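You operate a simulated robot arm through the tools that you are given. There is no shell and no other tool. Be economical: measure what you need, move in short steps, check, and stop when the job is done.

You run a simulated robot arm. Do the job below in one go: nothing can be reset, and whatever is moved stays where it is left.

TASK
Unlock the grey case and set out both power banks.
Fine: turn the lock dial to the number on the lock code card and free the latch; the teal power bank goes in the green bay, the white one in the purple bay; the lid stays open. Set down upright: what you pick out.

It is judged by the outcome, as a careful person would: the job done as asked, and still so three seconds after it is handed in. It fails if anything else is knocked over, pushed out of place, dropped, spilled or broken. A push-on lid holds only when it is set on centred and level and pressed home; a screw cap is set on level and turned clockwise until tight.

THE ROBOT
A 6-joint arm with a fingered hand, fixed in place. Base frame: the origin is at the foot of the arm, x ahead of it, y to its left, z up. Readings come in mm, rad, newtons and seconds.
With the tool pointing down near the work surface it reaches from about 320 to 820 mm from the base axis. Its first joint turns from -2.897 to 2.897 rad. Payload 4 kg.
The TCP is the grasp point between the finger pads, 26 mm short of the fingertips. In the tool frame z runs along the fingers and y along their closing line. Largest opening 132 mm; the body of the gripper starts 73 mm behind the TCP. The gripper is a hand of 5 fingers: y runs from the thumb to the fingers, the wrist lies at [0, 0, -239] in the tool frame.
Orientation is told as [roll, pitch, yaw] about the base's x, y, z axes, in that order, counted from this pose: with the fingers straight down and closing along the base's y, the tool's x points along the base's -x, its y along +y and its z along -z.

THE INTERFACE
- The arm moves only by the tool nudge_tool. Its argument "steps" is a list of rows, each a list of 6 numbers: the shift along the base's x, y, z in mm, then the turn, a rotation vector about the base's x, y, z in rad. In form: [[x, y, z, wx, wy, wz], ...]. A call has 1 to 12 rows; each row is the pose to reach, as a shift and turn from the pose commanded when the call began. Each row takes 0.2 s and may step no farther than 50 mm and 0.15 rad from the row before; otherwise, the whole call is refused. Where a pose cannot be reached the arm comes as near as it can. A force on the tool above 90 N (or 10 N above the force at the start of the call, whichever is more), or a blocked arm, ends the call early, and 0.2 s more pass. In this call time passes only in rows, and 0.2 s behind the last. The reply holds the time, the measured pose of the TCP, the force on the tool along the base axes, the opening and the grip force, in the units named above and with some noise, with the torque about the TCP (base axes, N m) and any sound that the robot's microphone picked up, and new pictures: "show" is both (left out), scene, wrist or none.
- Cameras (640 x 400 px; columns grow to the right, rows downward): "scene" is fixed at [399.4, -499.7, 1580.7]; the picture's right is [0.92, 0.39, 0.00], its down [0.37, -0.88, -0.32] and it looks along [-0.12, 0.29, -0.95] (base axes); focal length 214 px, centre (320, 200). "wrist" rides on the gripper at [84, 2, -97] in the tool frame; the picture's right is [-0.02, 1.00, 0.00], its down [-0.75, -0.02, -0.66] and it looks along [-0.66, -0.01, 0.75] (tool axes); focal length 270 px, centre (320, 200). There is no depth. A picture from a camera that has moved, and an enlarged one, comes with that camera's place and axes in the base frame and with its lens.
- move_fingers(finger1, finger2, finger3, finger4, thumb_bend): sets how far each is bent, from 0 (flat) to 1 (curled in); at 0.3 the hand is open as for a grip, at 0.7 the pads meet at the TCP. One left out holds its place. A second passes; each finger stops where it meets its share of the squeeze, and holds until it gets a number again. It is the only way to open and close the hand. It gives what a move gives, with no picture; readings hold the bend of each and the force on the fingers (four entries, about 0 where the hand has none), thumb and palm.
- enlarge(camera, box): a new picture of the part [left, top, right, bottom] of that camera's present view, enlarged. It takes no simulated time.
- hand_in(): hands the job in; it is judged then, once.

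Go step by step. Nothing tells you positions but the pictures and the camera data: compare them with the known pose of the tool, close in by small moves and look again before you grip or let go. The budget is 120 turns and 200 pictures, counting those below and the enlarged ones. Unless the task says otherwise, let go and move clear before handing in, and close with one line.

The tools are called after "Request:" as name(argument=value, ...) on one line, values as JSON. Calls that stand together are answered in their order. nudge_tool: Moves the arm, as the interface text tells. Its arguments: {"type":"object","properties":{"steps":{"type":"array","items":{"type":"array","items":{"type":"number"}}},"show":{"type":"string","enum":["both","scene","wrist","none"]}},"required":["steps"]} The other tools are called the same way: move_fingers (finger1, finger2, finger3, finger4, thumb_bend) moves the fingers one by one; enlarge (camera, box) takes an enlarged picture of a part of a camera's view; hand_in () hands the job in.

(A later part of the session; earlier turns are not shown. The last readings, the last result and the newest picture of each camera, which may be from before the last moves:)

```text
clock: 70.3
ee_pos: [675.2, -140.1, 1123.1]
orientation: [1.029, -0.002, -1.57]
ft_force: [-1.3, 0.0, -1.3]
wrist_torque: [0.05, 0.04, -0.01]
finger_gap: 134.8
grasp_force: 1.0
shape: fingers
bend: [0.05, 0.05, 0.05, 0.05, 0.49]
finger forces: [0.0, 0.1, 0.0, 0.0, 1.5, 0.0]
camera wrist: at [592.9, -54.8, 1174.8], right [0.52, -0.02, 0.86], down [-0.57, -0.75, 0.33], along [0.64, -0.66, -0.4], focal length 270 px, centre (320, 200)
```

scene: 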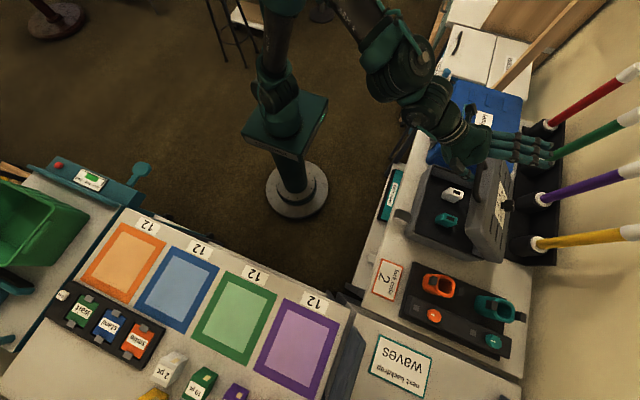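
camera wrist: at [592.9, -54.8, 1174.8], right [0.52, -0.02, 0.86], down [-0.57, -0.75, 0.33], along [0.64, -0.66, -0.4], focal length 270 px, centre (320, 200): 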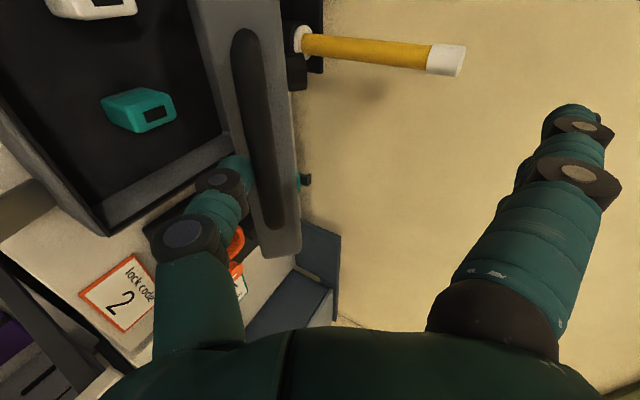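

The case interior shows both power banks. I'll continue the arc toward vertical in two stages.

Request:
nudge_tool(steps=[[14, 0, 16, 0, 0.015, 0], [29, 0, 31, 0, 0.03, 0], [46, 0, 44, 0, 0.045, 0], [63, 0, 56, 0, 0.06, 0], [81, 0, 66, 0, 0.075, 0], [100, 0, 75, 0, 0.09, 0]], show="both")

```text
clock: 71.7
ee_pos: [772.6, -141.7, 1199.4]
orientation: [0.94, -0.003, -1.57]
ft_force: [-0.9, 1.1, 0.5]
wrist_torque: [-0.05, 0.03, -0.03]
finger_gap: 132.9
grasp_force: 0.3
shape: fingers
bend: [0.05, 0.05, 0.05, 0.05, 0.5]
finger forces: [0.1, 0.0, 0.1, 0.0, 0.5, 0.0]
camera wrist: at [695.7, -56.5, 1258.2], right [0.59, -0.02, 0.81], down [-0.54, -0.75, 0.38], along [0.6, -0.66, -0.45], focal length 270 px, centre (320, 200)
```

scene: 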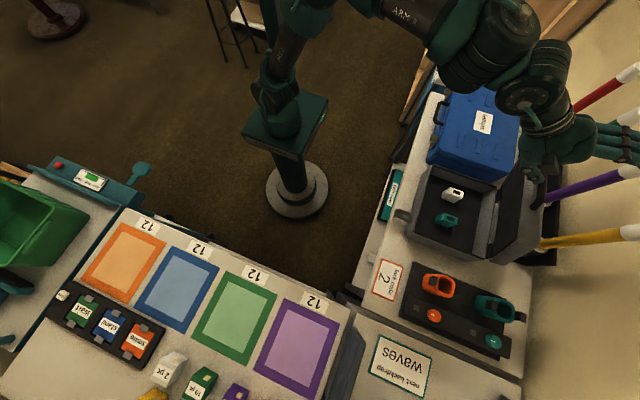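
wrist: 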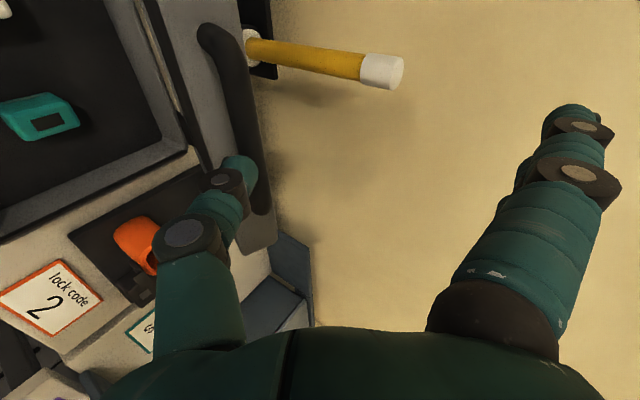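

The lid is at about 70°. I'll push it onward past vertical slowly.

Request:
nudge_tool(steps=[[19, 0, 9, 0, 0.01, 0], [38, 0, 15, 0, 0.02, 0], [58, 0, 20, 0, 0.03, 0], [78, 0, 23, 0, 0.04, 0], [95, 0, 23, 0, 0.05, 0]], show="both")

```text
clock: 72.9
ee_pos: [868.1, -137.9, 1220.3]
orientation: [0.888, -0.005, -1.569]
ft_force: [-0.3, -0.4, -0.3]
wrist_torque: [-0.02, 0.02, -0.01]
finger_gap: 132.8
grasp_force: 0.0
shape: fingers
bend: [0.05, 0.05, 0.05, 0.05, 0.5]
finger forces: [0.0, 0.1, 0.1, 0.0, 0.0, 0.0]
camera wrist: at [794.8, -54.7, 1282.5], right [0.63, -0.02, 0.78], down [-0.52, -0.75, 0.41], along [0.58, -0.66, -0.48], focal length 270 px, centre (320, 200)
```

scene: 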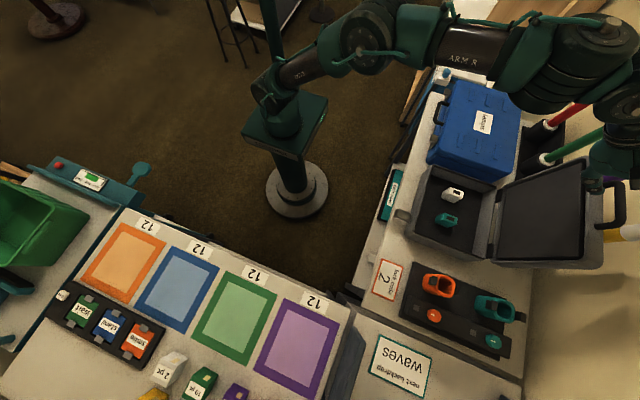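
wrist: 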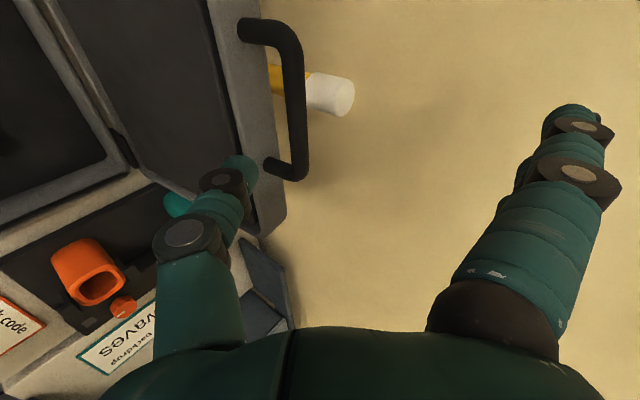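

The lid has swung past vertical and carries no load on the thumb. I'll withdraw straight back and view the inside of the case.

Request:
nudge_tool(steps=[[-40, 0, 0, 0, 0, 0], [-80, 0, 0, 0, 0, 0], [-120, 0, 0, 0, 0.12, 0], [-160, 0, 0, 0, 0.26, 0], [-200, 0, 0, 0, 0.4, 0], [-240, 0, 0, 0, 0.54, 0], [-270, 0, -10, 0, 0.68, 0], [-300, 0, -20, 0, 0.82, 0], [-320, 0, -30, 0, 0.89, 0]], show="both")

Request:
enlarge(camera="scene", box=[400, 150, 640, 300])

```text
clock: 74.9
ee_pos: [546.5, -138.7, 1189.9]
orientation: [-0.004, 0.0, -1.569]
ft_force: [0.2, 0.1, 0.3]
wrist_torque: [0.0, 0.02, 0.01]
finger_gap: 132.5
grasp_force: 0.1
shape: fingers
bend: [0.05, 0.05, 0.05, 0.05, 0.5]
finger forces: [0.1, 0.1, 0.0, 0.1, 0.0, 0.0]
camera wrist: at [549.3, -55.4, 1287.2], right [1.0, -0.02, 0.0], down [-0.01, -0.75, 0.66], along [-0.02, -0.66, -0.75], focal length 270 px, centre (320, 200)
```

scene: 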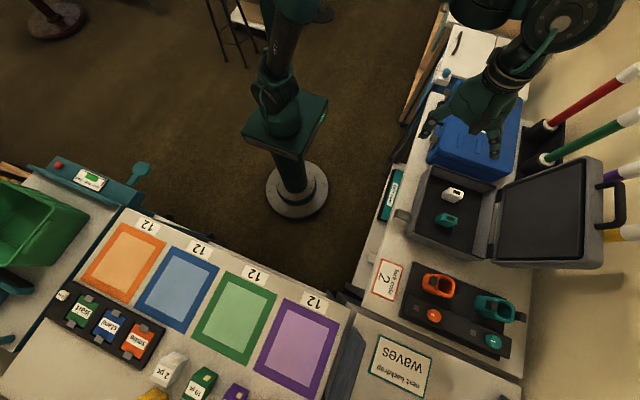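
wrist: 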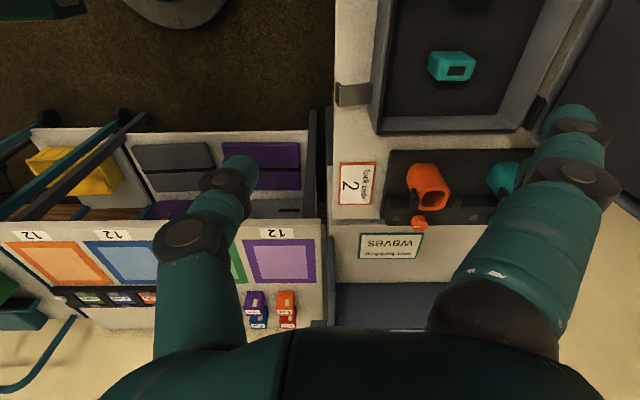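

```text
2.67 times, centred on (520, 225) of scene
camera zoom: at [399.4, -499.7, 1580.7], right [0.92, 0.39, 0.0], down [0.37, -0.88, -0.32], along [-0.12, 0.29, -0.95], focal length 572 px, centre (-213, 133)
```

zoom: 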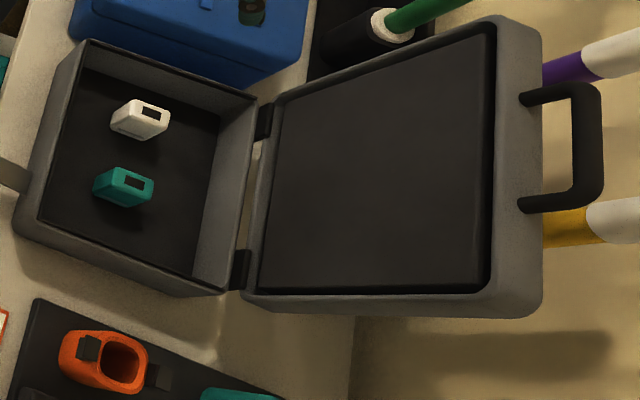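

The lid stays open. The teal bank's top is at about (736, -169, 856) and the white one near (733, -70). I'll move above them for a close look.

Request:
nudge_tool(steps=[[38, 6, -30, 0, 0, 0], [76, 12, -60, 0, 0, 0], [114, 18, -90, 0, 0, 0], [152, 24, -120, 0, 0, 0], [190, 29, -150, 0, 0, 0]], show="wrist")

Request:
enlarge(camera="wrist", box=[220, 0, 440, 140])

```text
clock: 76.1
ee_pos: [739.9, -106.7, 1040.8]
orientation: [-0.001, -0.001, -1.57]
ft_force: [1.1, -0.6, 1.4]
wrist_torque: [0.0, -0.05, 0.0]
finger_gap: 132.4
grasp_force: 0.0
shape: fingers
bend: [0.05, 0.05, 0.05, 0.05, 0.5]
finger forces: [0.1, 0.0, 0.0, 0.1, 0.0, 0.1]
camera wrist: at [741.3, -22.2, 1137.6], right [1.0, -0.02, 0.0], down [-0.01, -0.75, 0.66], along [-0.01, -0.66, -0.75], focal length 270 px, centre (320, 200)
```

wrist: 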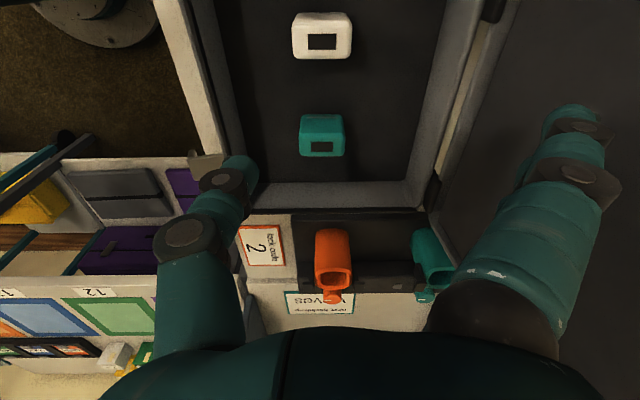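

```text
2.86 times, centred on (330, 70) of wrist
camera zoom: at [741.3, -22.2, 1137.6], right [1.0, -0.02, 0.0], down [-0.01, -0.75, 0.66], along [-0.01, -0.66, -0.75], focal length 772 px, centre (291, 571)
```

zoom: 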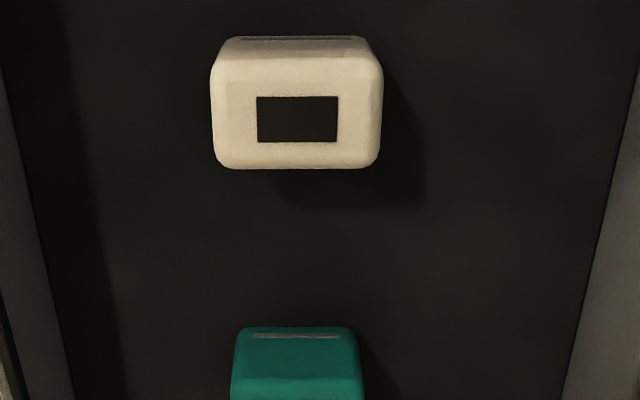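

I'll shift toward the teal bank to triangulate its position and height.

Request:
nudge_tool(steps=[[0, -40, -10, 0, 0, 0], [0, -80, -20, 0, 0, 0], [0, -100, -30, 0, 0, 0]], show="none")

Request:
enlarge(camera="wrist", box=[220, 0, 440, 140])

Request:
enlarge(camera="scene", box=[400, 160, 500, 260])

```text
clock: 76.9
ee_pos: [737.3, -207.7, 1012.4]
orientation: [-0.003, -0.003, -1.567]
ft_force: [0.4, -0.9, 0.2]
wrist_torque: [-0.03, 0.04, 0.01]
finger_gap: 132.3
grasp_force: 0.1
shape: fingers
bend: [0.05, 0.05, 0.05, 0.05, 0.5]
finger forces: [0.0, 0.0, 0.0, 0.0, 0.0, 0.0]
```

```text
2.86 times, centred on (330, 70) of wrist
camera zoom: at [739.2, -123.4, 1110.0], right [1.0, -0.02, 0.0], down [-0.01, -0.75, 0.66], along [-0.01, -0.66, -0.75], focal length 772 px, centre (291, 571)
```

zoom: 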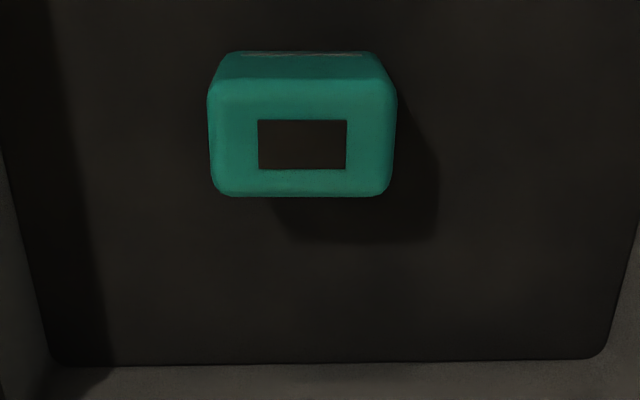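

```text
4.00 times, centred on (450, 210) of scene
camera zoom: at [399.4, -499.7, 1580.7], right [0.92, 0.39, 0.0], down [0.37, -0.88, -0.32], along [-0.12, 0.29, -0.95], focal length 858 px, centre (-200, 160)
```

zoom: 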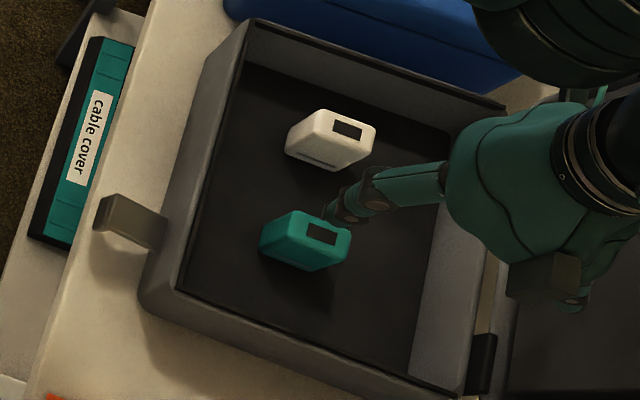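

The teal block measures about 54 (x) × 27 (y) × 48 mm tall, centred near (740, -177) with its top at about z 862. I'll turn the hand to yaw 0 so it closes along y and preset the fingers.

Request:
move_fingers(finger1=0.45, finger2=0.5, finger3=0.5, finger4=0.45, thumb_bend=0.5)

Request:
nudge_tool(steps=[[0, 3, 0, 0, 0, 0.143], [0, 6, 0, 0, 0, 0.286], [0, 9, 0, 0, 0, 0.429], [0, 12, 0, 0, 0, 0.571], [0, 15, 0, 0, 0, 0.714], [0, 18, 0, 0, 0, 0.857], [0, 21, 0, 0, 0, 1.0], [0, 24, 0, 0, 0, 1.143], [0, 27, 0, 0, 0, 1.286], [0, 30, 0, 0, 0, 1.429], [0, 30, 0, 0, 0, 1.568]], show="wrist")

```text
clock: 77.9
ee_pos: [737.0, -206.5, 1012.4]
orientation: [-0.003, -0.002, -1.57]
ft_force: [0.1, -0.3, -0.9]
wrist_torque: [0.01, 0.0, -0.01]
finger_gap: 83.5
grasp_force: 0.1
shape: fingers
bend: [0.45, 0.5, 0.5, 0.45, 0.5]
finger forces: [0.1, 0.1, 0.0, 0.1, 0.0, 0.0]
```

```text
clock: 80.3
ee_pos: [737.6, -180.7, 1008.8]
orientation: [-0.002, -0.002, 0.003]
ft_force: [0.5, 0.0, 0.6]
wrist_torque: [0.0, 0.0, -0.03]
finger_gap: 83.5
grasp_force: 0.1
shape: fingers
bend: [0.45, 0.5, 0.5, 0.45, 0.5]
finger forces: [0.2, 0.0, 0.0, 0.1, 0.0, 0.0]
camera wrist: at [653.5, -179.3, 1106.7], right [0.02, 1.0, 0.0], down [0.75, -0.01, 0.66], along [0.66, -0.01, -0.75], focal length 270 px, centre (320, 200)
```

wrist: 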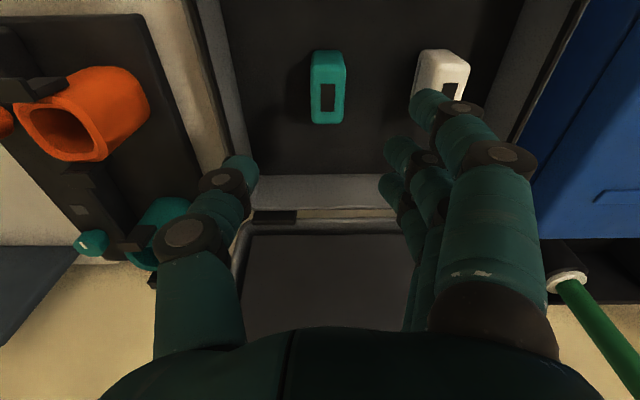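

The teal block is now roughly below at (743, -174). I'll descend partway and check again.

Request:
nudge_tool(steps=[[3, 3, -30, 0, 0, 0], [6, 6, -60, 0, 0, 0], [6, 6, -85, 0, 0, 0]], show="wrist")

Request:
enlarge(camera="scene", box=[400, 140, 520, 260])

```text
clock: 81.1
ee_pos: [742.3, -174.9, 924.1]
orientation: [-0.001, -0.003, 0.0]
ft_force: [0.2, -0.3, -0.2]
wrist_torque: [0.01, -0.01, 0.01]
finger_gap: 83.5
grasp_force: 0.0
shape: fingers
bend: [0.45, 0.5, 0.5, 0.45, 0.5]
finger forces: [0.0, 0.1, 0.0, 0.1, 0.0, 0.0]
camera wrist: at [658.0, -173.5, 1021.1], right [0.02, 1.0, 0.0], down [0.75, -0.01, 0.66], along [0.66, -0.02, -0.75], focal length 270 px, centre (320, 200)
```

wrist: 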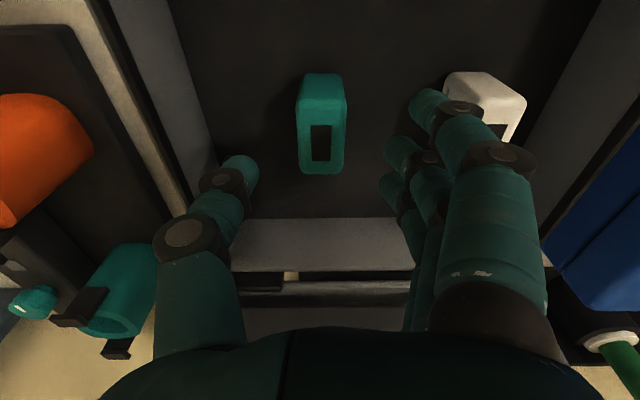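

```text
3.33 times, centred on (460, 200) of scene
camera zoom: at [399.4, -499.7, 1580.7], right [0.92, 0.39, 0.0], down [0.37, -0.88, -0.32], along [-0.12, 0.29, -0.95], focal length 715 px, centre (-147, 200)
```

zoom: 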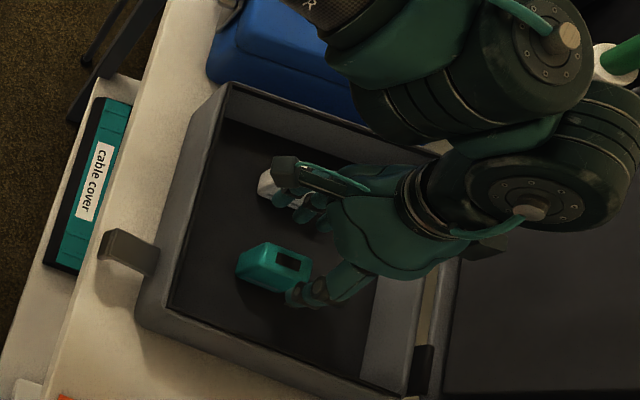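

Alignment is good, with about +3 mm in x needed. I'll descend to TCP z ≈ 864 and close fingers 2, 3 and the thumb.

Request:
nudge_tool(steps=[[3, 0, -30, 0, 0, 0], [3, 0, -50, 0, 0, 0], [3, 0, -60, 0, 0, 0]], show="wrist")

Request:
move_fingers(finger2=0.6, finger3=0.6, thumb_bend=0.6)

Request:
enlarge(camera="wrist", box=[180, 40, 500, 240])

```text
clock: 81.9
ee_pos: [747.3, -174.4, 864.2]
orientation: [-0.001, -0.001, 0.0]
ft_force: [0.0, 0.2, 0.6]
wrist_torque: [-0.01, 0.0, -0.01]
finger_gap: 83.6
grasp_force: 0.1
shape: fingers
bend: [0.45, 0.5, 0.5, 0.45, 0.5]
finger forces: [0.1, 0.0, 0.0, 0.0, 0.1, 0.1]
camera wrist: at [661.9, -172.7, 962.2], right [0.02, 1.0, 0.0], down [0.75, -0.01, 0.66], along [0.66, -0.02, -0.75], focal length 270 px, centre (320, 200)
```

wrist: 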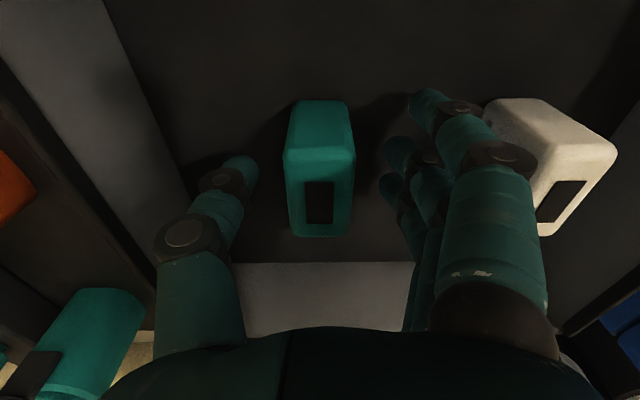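

```text
clock: 82.9
ee_pos: [745.5, -174.7, 864.7]
orientation: [-0.001, 0.0, 0.0]
ft_force: [-0.2, -0.2, 0.2]
wrist_torque: [0.02, -0.02, 0.02]
finger_gap: 68.1
grasp_force: 0.0
shape: fingers
bend: [0.45, 0.6, 0.6, 0.45, 0.6]
finger forces: [0.0, 0.0, 0.0, 0.1, 0.1, 0.0]
```

```text
2.00 times, centred on (340, 140) of wrist
camera zoom: at [661.9, -172.8, 962.3], right [0.02, 1.0, 0.0], down [0.75, -0.01, 0.66], along [0.66, -0.02, -0.75], focal length 541 px, centre (280, 320)
```

zoom: 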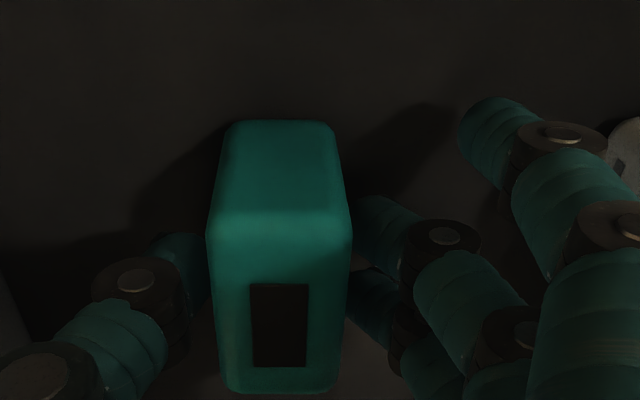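

Request:
move_fingers(finger2=0.8, finger3=0.8, thumb_bend=0.8)

Request:
enlarge(camera="wrist", box=[180, 40, 500, 240])

```text
clock: 83.9
ee_pos: [746.4, -174.4, 864.9]
orientation: [-0.001, -0.001, -0.001]
ft_force: [0.1, -0.5, 0.4]
wrist_torque: [0.0, 0.0, -0.01]
finger_gap: 60.6
grasp_force: 20.8
shape: fingers
bend: [0.45, 0.62, 0.62, 0.45, 0.69]
finger forces: [0.1, 10.1, 10.1, 0.0, 20.0, 0.1]
```

```text
2.00 times, centred on (340, 140) of wrist
camera zoom: at [661.9, -172.8, 962.2], right [0.02, 1.0, 0.0], down [0.75, -0.01, 0.66], along [0.66, -0.02, -0.75], focal length 541 px, centre (280, 320)
```

zoom: 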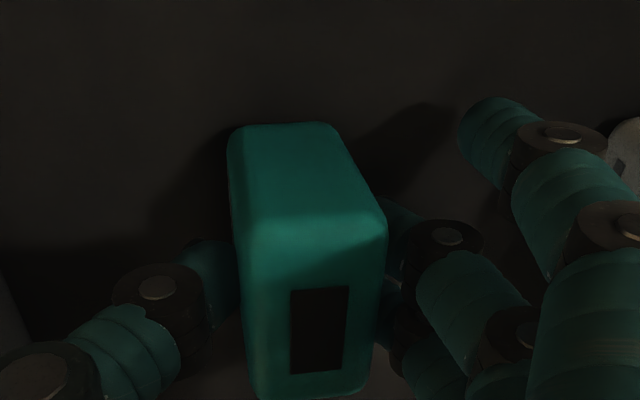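

The block is gripped at 20 N, with a slight tilt. I'll lift it a little and check.

Request:
nudge_tool(steps=[[0, 0, 10, 0, 0, 0], [0, 0, 25, 0, 0, 0], [0, 0, 50, 0, 0, 0], [0, 0, 80, 0, 0, 0]], show="wrist")

```text
clock: 84.9
ee_pos: [745.6, -174.9, 943.5]
orientation: [-0.002, 0.002, -0.001]
ft_force: [1.5, 0.3, -0.9]
wrist_torque: [-0.07, -0.03, -0.06]
finger_gap: 61.0
grasp_force: 19.8
shape: fingers
bend: [0.45, 0.61, 0.62, 0.45, 0.69]
finger forces: [0.0, 10.1, 10.1, 0.0, 19.9, 0.0]
camera wrist: at [661.4, -174.2, 1041.0], right [0.02, 1.0, 0.0], down [0.75, -0.01, 0.66], along [0.66, -0.02, -0.75], focal length 270 px, centre (320, 200)
```

wrist: 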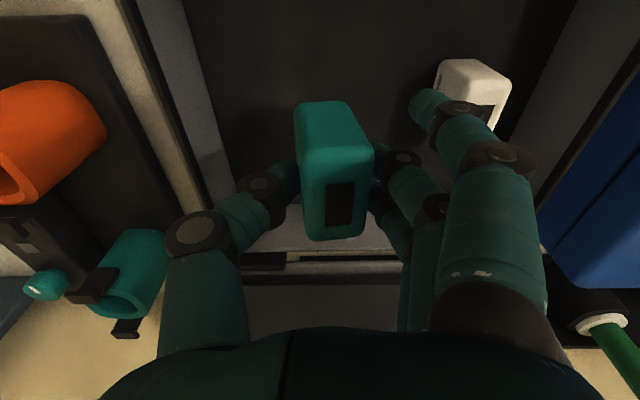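

The block is held securely. The green bay spans roughly x 80–293, y -852 to -627 at z ≈ 760. I'll carry it there at z ≈ 1000.

Request:
nudge_tool(steps=[[-5, -5, 40, 0, 0, 0], [-35, -35, 57, 0, 0, -0.06], [-68, -67, 57, 0, 0, -0.12], [-101, -99, 57, 0, 0, -0.18], [-134, -131, 57, 0, 0, -0.24], [-167, -163, 57, 0, 0, -0.3], [-200, -196, 57, 0, 0, -0.36], [-233, -229, 57, 0, 0, -0.42], [-266, -261, 57, 0, 0, -0.48], [-299, -294, 57, 0, 0, -0.54]], show="scene")

Request:
nudge_tool(steps=[[-32, -32, 0, 0, 0, -0.06], [-65, -64, 0, 0, 0, -0.12], [-97, -96, 0, 0, 0, -0.18], [-130, -128, 0, 0, 0, -0.24], [-162, -160, 0, 0, 0, -0.3], [-195, -192, 0, 0, 0, -0.36], [-227, -224, 0, 0, 0, -0.42], [-258, -252, 0, 0, 0, -0.46]], show="both")

```text
clock: 87.1
ee_pos: [448.6, -472.6, 997.0]
orientation: [-0.002, -0.002, -0.539]
ft_force: [-0.1, -0.2, -2.3]
wrist_torque: [-0.02, 0.03, -0.01]
finger_gap: 60.8
grasp_force: 19.5
shape: fingers
bend: [0.45, 0.61, 0.62, 0.45, 0.69]
finger forces: [0.1, 10.0, 10.2, 0.1, 20.0, 0.0]
```

scene: 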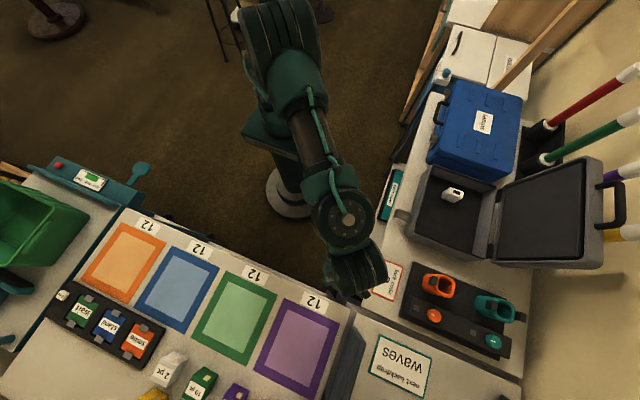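

```text
clock: 88.9
ee_pos: [187.8, -717.4, 1000.8]
orientation: [-0.002, -0.001, -1.001]
ft_force: [0.5, 0.0, -2.2]
wrist_torque: [0.02, 0.01, 0.0]
finger_gap: 60.5
grasp_force: 20.3
shape: fingers
bend: [0.45, 0.61, 0.62, 0.45, 0.69]
finger forces: [0.0, 10.2, 10.4, 0.1, 20.1, 0.0]
camera wrist: at [143.7, -646.6, 1098.0], right [0.85, 0.52, 0.0], down [0.39, -0.64, 0.66], along [0.34, -0.56, -0.75], focal length 270 px, centre (320, 200)
```

scene: 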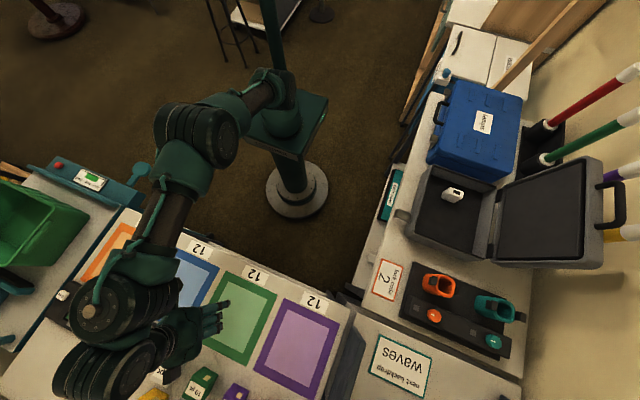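
wrist: 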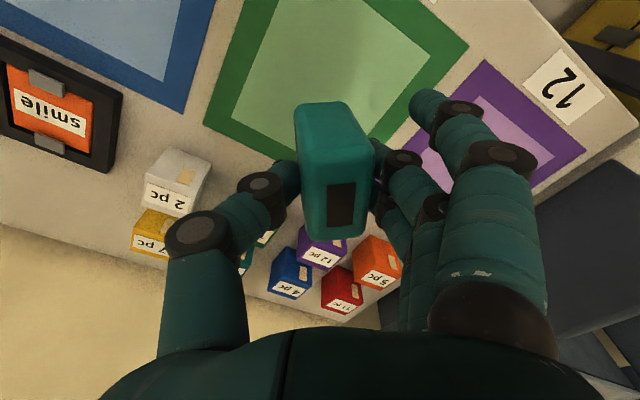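

The block hangs over the green bay with a lean of about 8° toward the fingers. I'll descend partway while rolling the hand to level it.

Request:
nudge_tool(steps=[[4, -3, -40, 0.035, -0.055, 0], [8, -7, -80, 0.07, -0.109, 0], [8, -7, -120, 0.07, -0.109, 0], [8, -7, -155, 0.07, -0.109, 0]], show="wrist")

Request:
enlarge(camera="scene", box=[150, 240, 310, 380])

```text
clock: 89.9
ee_pos: [196.1, -727.6, 847.3]
orientation: [0.128, -0.002, -1.001]
ft_force: [0.4, 0.5, -1.5]
wrist_torque: [-0.02, -0.03, 0.02]
finger_gap: 60.3
grasp_force: 20.9
shape: fingers
bend: [0.45, 0.61, 0.62, 0.45, 0.69]
finger forces: [0.0, 10.0, 10.3, 0.1, 20.2, 0.1]
out of reach, approached as far as the arm can: row 2
camera wrist: at [142.9, -661.9, 944.5], right [0.85, 0.52, 0.13], down [0.32, -0.69, 0.65], along [0.42, -0.51, -0.75], focal length 270 px, centre (320, 200)
```

wrist: 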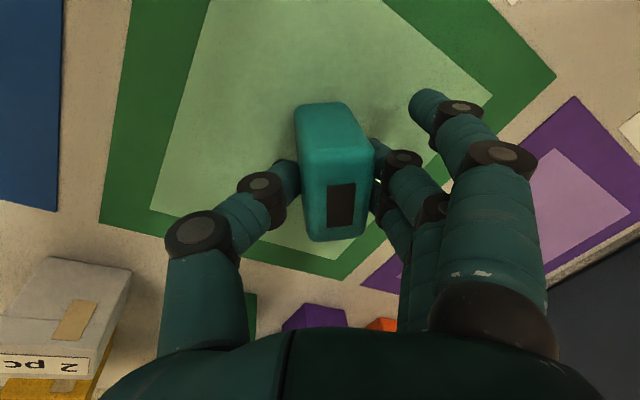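

```text
2.86 times, centred on (230, 310) of scene
camera zoom: at [399.4, -499.7, 1580.7], right [0.92, 0.39, 0.0], down [0.37, -0.88, -0.32], along [-0.12, 0.29, -0.95], focal length 613 px, centre (577, -114)
```

zoom: 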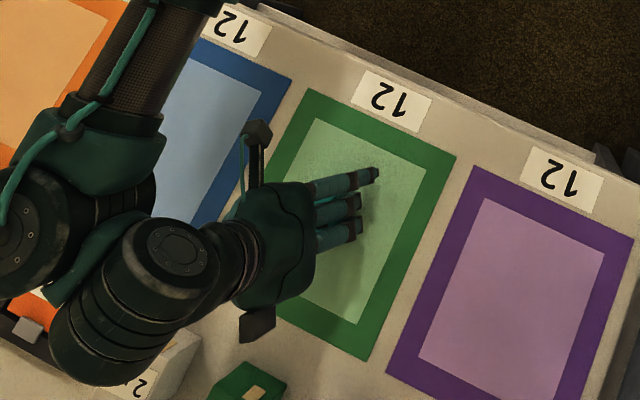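

The block is level enough and well inside the green bay. I'll lower slowly until contact.

Request:
nudge_tool(steps=[[0, 0, -10, 0, 0, 0], [0, 0, -20, 0, 0, 0], [0, 0, -28, 0, 0, 0]], show="wrist")

```text
clock: 90.7
ee_pos: [197.0, -729.7, 827.7]
orientation: [0.121, -0.013, -1.001]
ft_force: [-8.6, 8.3, 76.6]
wrist_torque: [1.49, -1.43, 0.35]
finger_gap: 55.1
grasp_force: 50.5
shape: fingers
bend: [0.45, 0.66, 0.65, 0.45, 0.77]
finger forces: [0.1, 38.7, 33.5, 0.0, 27.8, 0.0]
camera wrist: at [142.3, -662.8, 923.5], right [0.85, 0.52, 0.12], down [0.32, -0.68, 0.66], along [0.43, -0.52, -0.74], focal length 270 px, centre (320, 200)
```

wrist: 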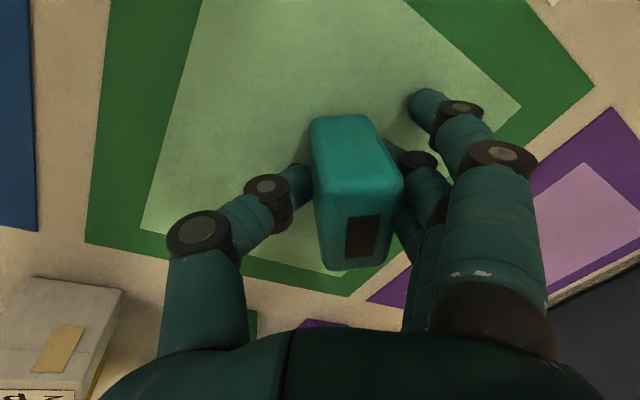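

Contact came earlier than expected. I'll back up to relieve the force before releasing.

Request:
nudge_tool(steps=[[0, 0, 6, 0, 0, 0], [0, 0, 10, 0, 0, 0]], show="wrist")

Request:
enlarge(camera="wrist", box=[220, 80, 460, 290])

```text
clock: 91.3
ee_pos: [197.2, -727.0, 829.3]
orientation: [0.128, 0.001, -0.999]
ft_force: [-2.7, -7.4, 23.9]
wrist_torque: [0.04, -0.24, -0.05]
finger_gap: 55.8
grasp_force: 26.6
shape: fingers
bend: [0.45, 0.62, 0.62, 0.45, 0.76]
finger forces: [0.1, 12.7, 11.6, 0.0, 29.5, 0.1]
camera wrist: at [143.4, -662.8, 925.6], right [0.85, 0.52, 0.13], down [0.32, -0.69, 0.65], along [0.43, -0.51, -0.75], focal length 270 px, centre (320, 200)
```

wrist: 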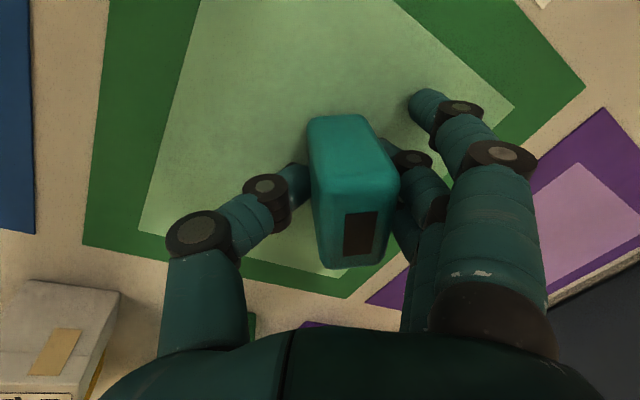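

```text
1.90 times, centred on (340, 185) of wrist
camera zoom: at [143.4, -662.8, 925.6], right [0.85, 0.52, 0.13], down [0.32, -0.69, 0.65], along [0.43, -0.51, -0.75], focal length 515 px, centre (282, 229)
```

zoom: 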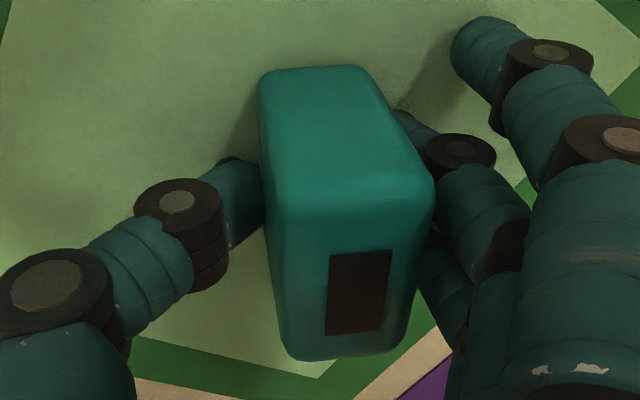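

Request:
nudge_tool(steps=[[0, 0, 3, 0, 0, 0]], show="none")

Request:
move_fingers(finger2=0.58, finger3=0.58, thumb_bend=0.7)

Request:
enlarge(camera="wrist", box=[220, 80, 460, 290])

```text
clock: 91.7
ee_pos: [199.0, -726.4, 830.6]
orientation: [0.13, 0.0, -0.999]
ft_force: [0.7, -2.8, 9.2]
wrist_torque: [-0.02, -0.05, -0.04]
finger_gap: 56.7
grasp_force: 23.2
shape: fingers
bend: [0.45, 0.6, 0.61, 0.45, 0.75]
finger forces: [0.0, 11.1, 11.1, 0.1, 23.7, 0.0]
```

```text
clock: 92.7
ee_pos: [196.7, -727.7, 830.9]
orientation: [0.127, 0.0, -0.998]
ft_force: [-1.0, 0.4, 1.8]
wrist_torque: [0.01, 0.06, 0.0]
finger_gap: 56.0
grasp_force: 3.6
shape: fingers
bend: [0.45, 0.55, 0.55, 0.45, 0.7]
finger forces: [0.0, 1.5, 1.4, 0.0, 3.4, 0.1]
```

```text
1.90 times, centred on (340, 185) of wrist
camera zoom: at [143.7, -662.4, 928.3], right [0.85, 0.52, 0.13], down [0.32, -0.69, 0.65], along [0.42, -0.51, -0.75], focal length 515 px, centre (282, 229)
```

zoom: 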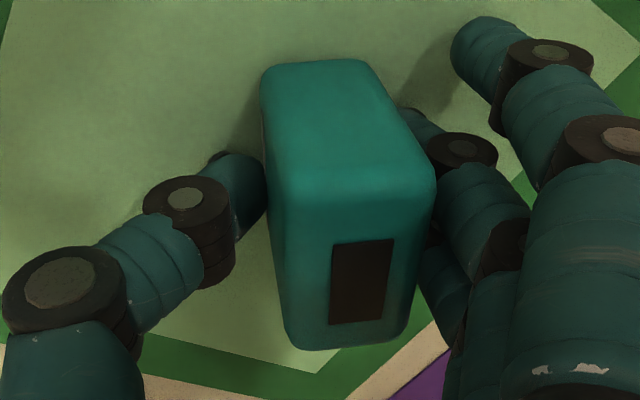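

The block's vertical edges converge to the world-down vanishing point, so it's standing upright. I'll open fully and rise.

Request:
move_fingers(finger2=0.5, finger3=0.5, thumb_bend=0.6)

Request:
move_fingers(finger2=0.4, finger3=0.4, thumb_bend=0.45)

Request:
enlarge(camera="wrist", box=[180, 60, 500, 290])

```text
clock: 93.7
ee_pos: [197.4, -727.4, 834.2]
orientation: [0.126, -0.004, -1.002]
ft_force: [2.2, -4.3, 22.4]
wrist_torque: [-0.29, 0.22, 0.11]
finger_gap: 58.1
grasp_force: 11.2
shape: fingers
bend: [0.45, 0.5, 0.5, 0.45, 0.65]
finger forces: [0.0, 0.0, 0.0, 0.1, 22.5, 0.0]
```

```text
clock: 94.7
ee_pos: [197.4, -726.9, 832.0]
orientation: [0.127, -0.003, -1.0]
ft_force: [7.8, 4.1, 30.8]
wrist_torque: [-0.05, 0.12, 0.04]
finger_gap: 59.5
grasp_force: 16.1
shape: fingers
bend: [0.45, 0.4, 0.4, 0.45, 0.61]
finger forces: [0.0, 0.0, 0.0, 0.0, 31.3, 0.0]
```

```text
1.74 times, centred on (340, 175) of wrist
camera zoom: at [143.8, -662.2, 929.6], right [0.85, 0.52, 0.13], down [0.32, -0.69, 0.65], along [0.43, -0.51, -0.75], focal length 470 px, centre (285, 244)
```

zoom: 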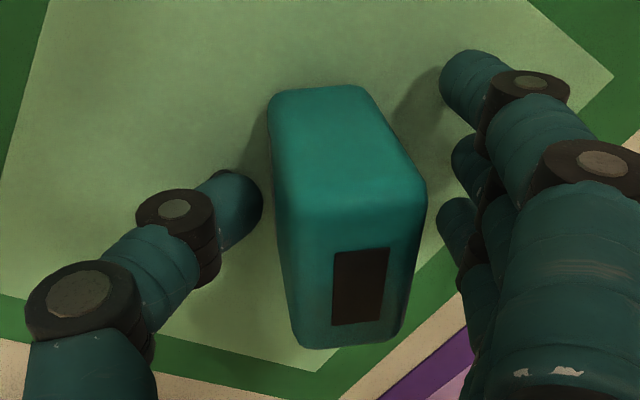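

The thumb tip is pressing the table, but the block stands free. I'll rise straight up.

Request:
nudge_tool(steps=[[0, 0, 8, 0, 0, 0], [0, 0, 25, 0, 0, 0], [0, 0, 60, 0, 0, 0], [0, 0, 100, 0, 0, 0], [0, 0, 140, -0.035, 0.055, 0], [0, 0, 175, -0.07, 0.109, 0]], show="wrist")

Request:
enlarge(camera="scene", box=[150, 240, 310, 380])

```text
clock: 96.1
ee_pos: [199.6, -728.4, 1003.1]
orientation: [-0.001, 0.0, -1.002]
ft_force: [-0.2, -0.5, 0.1]
wrist_torque: [0.0, -0.03, 0.0]
finger_gap: 90.7
grasp_force: 0.0
shape: fingers
bend: [0.45, 0.4, 0.4, 0.45, 0.45]
finger forces: [0.0, 0.1, 0.0, 0.0, 0.1, 0.0]
out of reach, approached as far as the arm can: row 4, 5
camera wrist: at [155.2, -656.0, 1101.3], right [0.85, 0.52, 0.0], down [0.39, -0.64, 0.66], along [0.34, -0.56, -0.75], focal length 270 px, centre (320, 200)
```

wrist: 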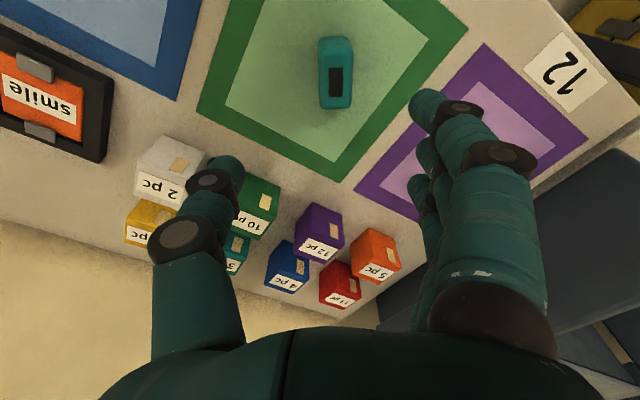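

```text
2.86 times, centred on (230, 310) of scene
camera zoom: at [399.4, -499.7, 1580.7], right [0.92, 0.39, 0.0], down [0.37, -0.88, -0.32], along [-0.12, 0.29, -0.95], focal length 613 px, centre (577, -114)
```

zoom: 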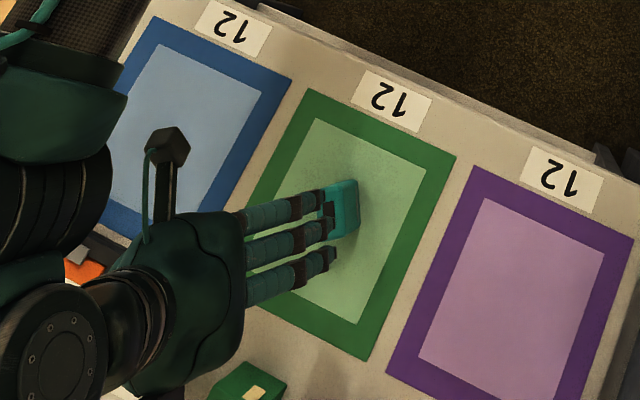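

The teal bank stands upright in the green bay. Next is the white one, which sits close to the case's +y wall, so I'll grip it along x (yaw -90°). I'm moving back over the case.

Request:
nudge_tool(steps=[[30, 36, 0, 0, 0, -0.03], [60, 72, 0, 0, 0, -0.06], [90, 108, 0, 0, 0, -0.09], [120, 144, 0, 0, 0, -0.12], [150, 180, 0, 0, 0, -0.15], [180, 216, 0, 0, 0, -0.18], [210, 252, 0, 0, 0, -0.21], [240, 288, 0, 0, 0, -0.24], [270, 324, 10, 0, 0, -0.27]], show="none")

Request:
nudge_tool(steps=[[30, 36, 0, 0, 0, -0.04], [60, 72, 0, 0, 0, -0.08], [90, 108, 0, 0, 0, -0.12], [120, 144, 0, 0, 0, -0.16], [150, 180, 0, 0, 0, -0.2], [180, 216, 0, 0, 0, -0.24], [210, 252, 0, 0, 0, -0.27], [240, 288, 0, 0, 0, -0.3], [272, 324, 0, 0, 0, -0.3]], show="both")

```text
clock: 98.1
ee_pos: [507.9, -435.5, 1053.3]
orientation: [-0.007, 0.007, -1.272]
ft_force: [-0.3, -0.4, 0.9]
wrist_torque: [0.01, -0.07, 0.02]
finger_gap: 90.6
grasp_force: 0.1
shape: fingers
bend: [0.45, 0.4, 0.4, 0.45, 0.45]
finger forces: [0.0, 0.0, 0.0, 0.0, 0.1, 0.0]
out of reach, approached as far as the arm can: row 3, 4, 5, 6, 7, 8, 9
```

```text
clock: 100.1
ee_pos: [765.0, -120.5, 1051.5]
orientation: [-0.003, -0.001, -1.572]
ft_force: [0.9, 0.1, -0.6]
wrist_torque: [-0.04, 0.03, 0.0]
finger_gap: 90.5
grasp_force: 0.1
shape: fingers
bend: [0.45, 0.4, 0.4, 0.45, 0.45]
finger forces: [0.0, 0.1, 0.0, 0.1, 0.0, 0.0]
out of reach, approached as far as the arm can: row 2, 9
camera wrist: at [767.1, -34.7, 1149.4], right [1.0, -0.02, 0.0], down [-0.01, -0.75, 0.66], along [-0.02, -0.66, -0.75], focal length 270 px, centre (320, 200)
```

scene: 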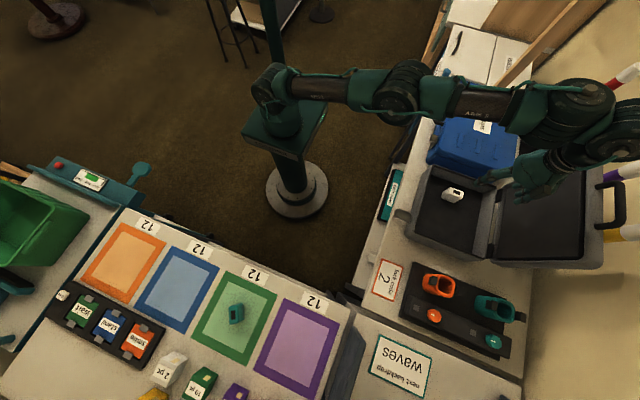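
wrist: 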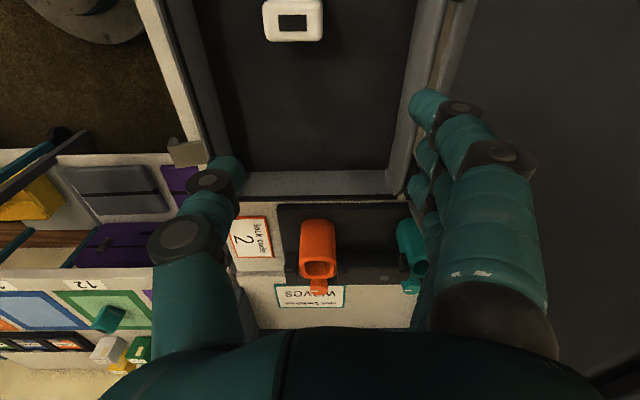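

White bank is at about (740, -75). I'll move above it and lower to z ≈ 950.

Request:
nudge_tool(steps=[[-15, 20, -30, 0, 0, 0], [-25, 40, -60, 0, 0, 0], [-25, 45, -95, 0, 0, 0]], show="wrist")

Request:
move_fingers(finger1=0.35, finger2=0.45, finger3=0.45, finger4=0.35, thumb_bend=0.45)

```text
clock: 100.9
ee_pos: [743.0, -73.9, 957.1]
orientation: [-0.002, -0.002, -1.57]
ft_force: [0.1, -0.3, 1.0]
wrist_torque: [0.02, 0.0, 0.0]
finger_gap: 90.7
grasp_force: 0.1
shape: fingers
bend: [0.45, 0.4, 0.4, 0.45, 0.45]
finger forces: [0.0, 0.0, 0.0, 0.0, 0.1, 0.0]
camera wrist: at [745.4, 10.8, 1054.2], right [1.0, -0.02, 0.0], down [-0.01, -0.75, 0.66], along [-0.01, -0.66, -0.75], focal length 270 px, centre (320, 200)
```

wrist: 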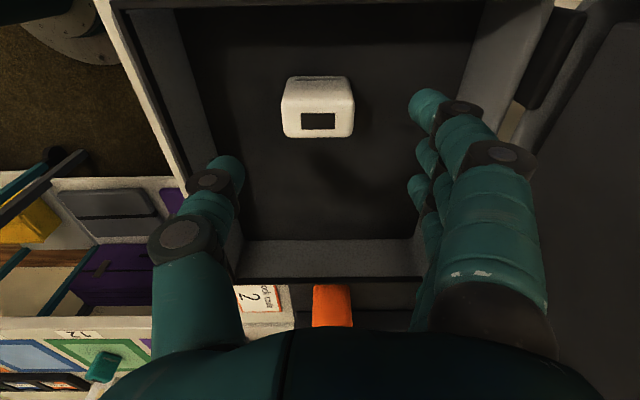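

```text
clock: 101.9
ee_pos: [742.5, -74.2, 956.7]
orientation: [-0.003, -0.002, -1.57]
ft_force: [0.1, -1.1, 0.4]
wrist_torque: [0.01, -0.01, 0.02]
finger_gap: 106.3
grasp_force: 0.2
shape: fingers
bend: [0.35, 0.45, 0.45, 0.35, 0.45]
finger forces: [0.0, 0.1, 0.0, 0.0, 0.0, 0.1]
```

Well aligned, needing about -4 mm in y. I'll descend to z ≈ 865 and close.

Request:
nudge_tool(steps=[[0, -2, -40, 0, 0, 0], [0, -4, -75, 0, 0, 0], [0, -4, -92, 0, 0, 0]], show="wrist")

Request:
move_fingers(finger2=0.55, finger3=0.55, thumb_bend=0.55)

Request:
enlarge(camera="wrist", box=[180, 40, 500, 240])

```text
clock: 102.7
ee_pos: [745.7, -77.7, 860.5]
orientation: [-0.001, -0.002, -1.571]
ft_force: [-0.5, 0.6, 0.5]
wrist_torque: [-0.03, 0.0, 0.01]
finger_gap: 106.2
grasp_force: 0.1
shape: fingers
bend: [0.35, 0.45, 0.45, 0.35, 0.45]
finger forces: [0.0, 0.1, 0.1, 0.0, 0.1, 0.0]
camera wrist: at [747.8, 6.3, 957.5], right [1.0, -0.02, 0.0], down [-0.01, -0.75, 0.66], along [-0.02, -0.66, -0.75], focal length 270 px, centre (320, 200)
```

wrist: 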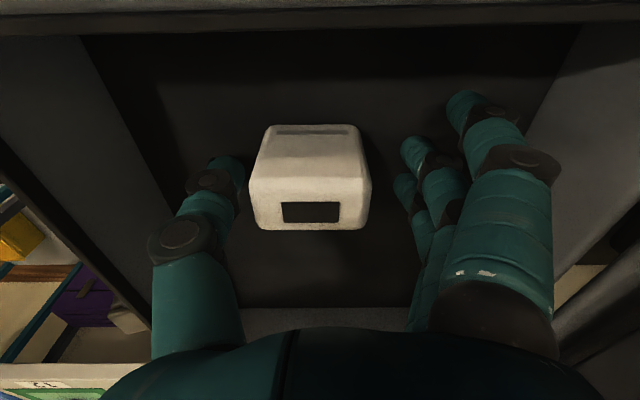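

```text
clock: 103.7
ee_pos: [744.4, -77.1, 860.7]
orientation: [0.0, 0.0, -1.572]
ft_force: [-0.1, -0.6, 0.4]
wrist_torque: [0.01, 0.01, 0.0]
finger_gap: 91.9
grasp_force: 0.3
shape: fingers
bend: [0.35, 0.54, 0.55, 0.35, 0.54]
finger forces: [0.1, 0.5, 0.3, 0.1, 0.7, 0.1]
```

```text
2.00 times, centred on (340, 140) of wrist
camera zoom: at [747.9, 6.3, 957.9], right [1.0, -0.02, 0.0], down [-0.01, -0.75, 0.66], along [-0.02, -0.66, -0.75], focal length 541 px, centre (280, 320)
```

zoom: 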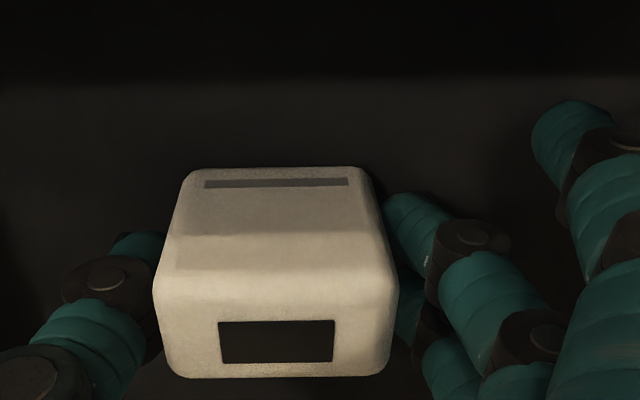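

Request:
move_fingers(finger2=0.75, finger3=0.75, thumb_bend=0.75)

Request:
nudge_tool(steps=[[0, 0, 10, 0, 0, 0], [0, 0, 30, 0, 0, 0], [0, 0, 60, 0, 0, 0], [0, 0, 90, 0, 0, 0]], show="wrist")

```text
clock: 104.7
ee_pos: [745.6, -78.2, 860.5]
orientation: [0.0, -0.002, -1.571]
ft_force: [-0.9, 0.0, 2.5]
wrist_torque: [-0.02, -0.09, 0.0]
finger_gap: 85.3
grasp_force: 21.4
shape: fingers
bend: [0.35, 0.53, 0.57, 0.35, 0.65]
finger forces: [0.0, 11.2, 10.7, 0.1, 21.3, 0.1]
```

```text
clock: 105.7
ee_pos: [743.3, -77.8, 953.0]
orientation: [-0.003, -0.001, -1.57]
ft_force: [0.1, 0.0, -2.2]
wrist_torque: [-0.04, -0.01, -0.01]
finger_gap: 85.1
grasp_force: 21.2
shape: fingers
bend: [0.35, 0.53, 0.57, 0.35, 0.65]
finger forces: [0.0, 11.2, 10.6, 0.0, 20.5, 0.0]
camera wrist: at [745.3, 6.6, 1050.1], right [1.0, -0.02, 0.0], down [-0.01, -0.75, 0.66], along [-0.02, -0.66, -0.75], focal length 270 px, centre (320, 200)
```

wrist: 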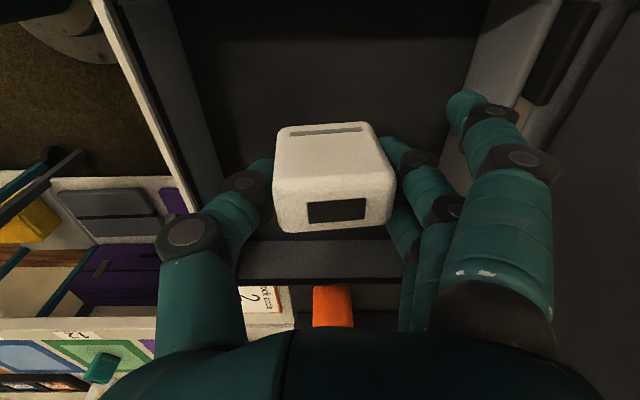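

The white bank is held nearly upright. I'll carry it toward the purple bay's near part, aiming at about (415, -690).

Request:
nudge_tool(steps=[[0, 0, 45, 0, 0, 0], [-22, -41, 50, 0, 0, 0], [-44, -82, 50, 0, 0, 0], [-66, -123, 50, 0, 0, 0], [-88, -164, 50, 0, 0, 0], [-110, -205, 50, 0, 0, 0], [-132, -246, 50, 0, 0, 0], [-154, -287, 50, 0, 0, 0], [-176, -328, 50, 0, 0, 0]], show="none")

Request:
nudge_tool(steps=[[-22, -41, 0, 0, 0, 0], [-44, -82, -10, 0, 0, 0], [-66, -123, -25, 0, 0, 0], [-88, -164, -40, 0, 0, 0], [-110, -205, -55, 0, 0, 0], [-132, -245, -70, 0, 0, 0], [-152, -280, -80, 0, 0, 0]], show="both")

```text
clock: 107.7
ee_pos: [565.3, -406.9, 1005.4]
orientation: [-0.002, -0.001, -1.569]
ft_force: [-0.1, 0.1, -0.5]
wrist_torque: [-0.02, 0.01, 0.02]
finger_gap: 85.2
grasp_force: 20.6
shape: fingers
bend: [0.35, 0.53, 0.57, 0.35, 0.65]
finger forces: [0.0, 11.1, 10.6, 0.0, 20.3, 0.1]
```

```text
clock: 109.3
ee_pos: [415.8, -687.3, 926.3]
orientation: [0.0, 0.0, -1.568]
ft_force: [0.5, 0.1, -0.3]
wrist_torque: [0.02, 0.04, 0.02]
finger_gap: 85.0
grasp_force: 21.1
shape: fingers
bend: [0.35, 0.53, 0.57, 0.35, 0.65]
finger forces: [0.0, 11.2, 10.8, 0.0, 20.2, 0.0]
camera wrist: at [417.8, -602.8, 1024.0], right [1.0, -0.02, 0.0], down [-0.01, -0.75, 0.66], along [-0.01, -0.66, -0.75], focal length 270 px, centre (320, 200)
```

scene: 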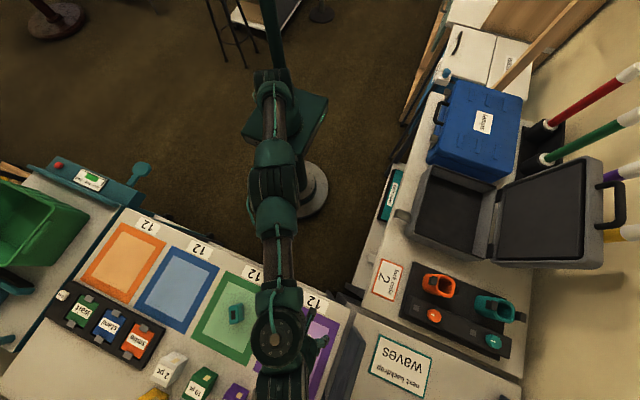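
wrist: 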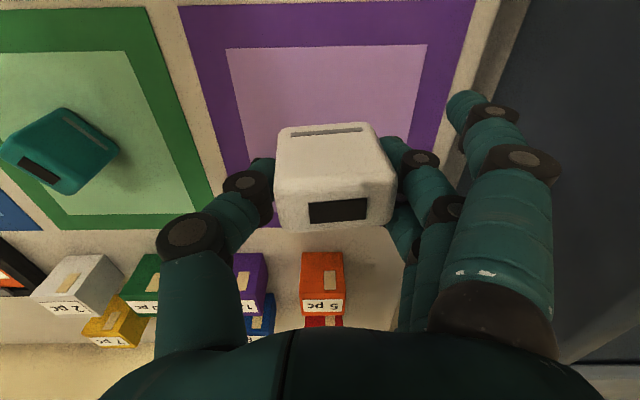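

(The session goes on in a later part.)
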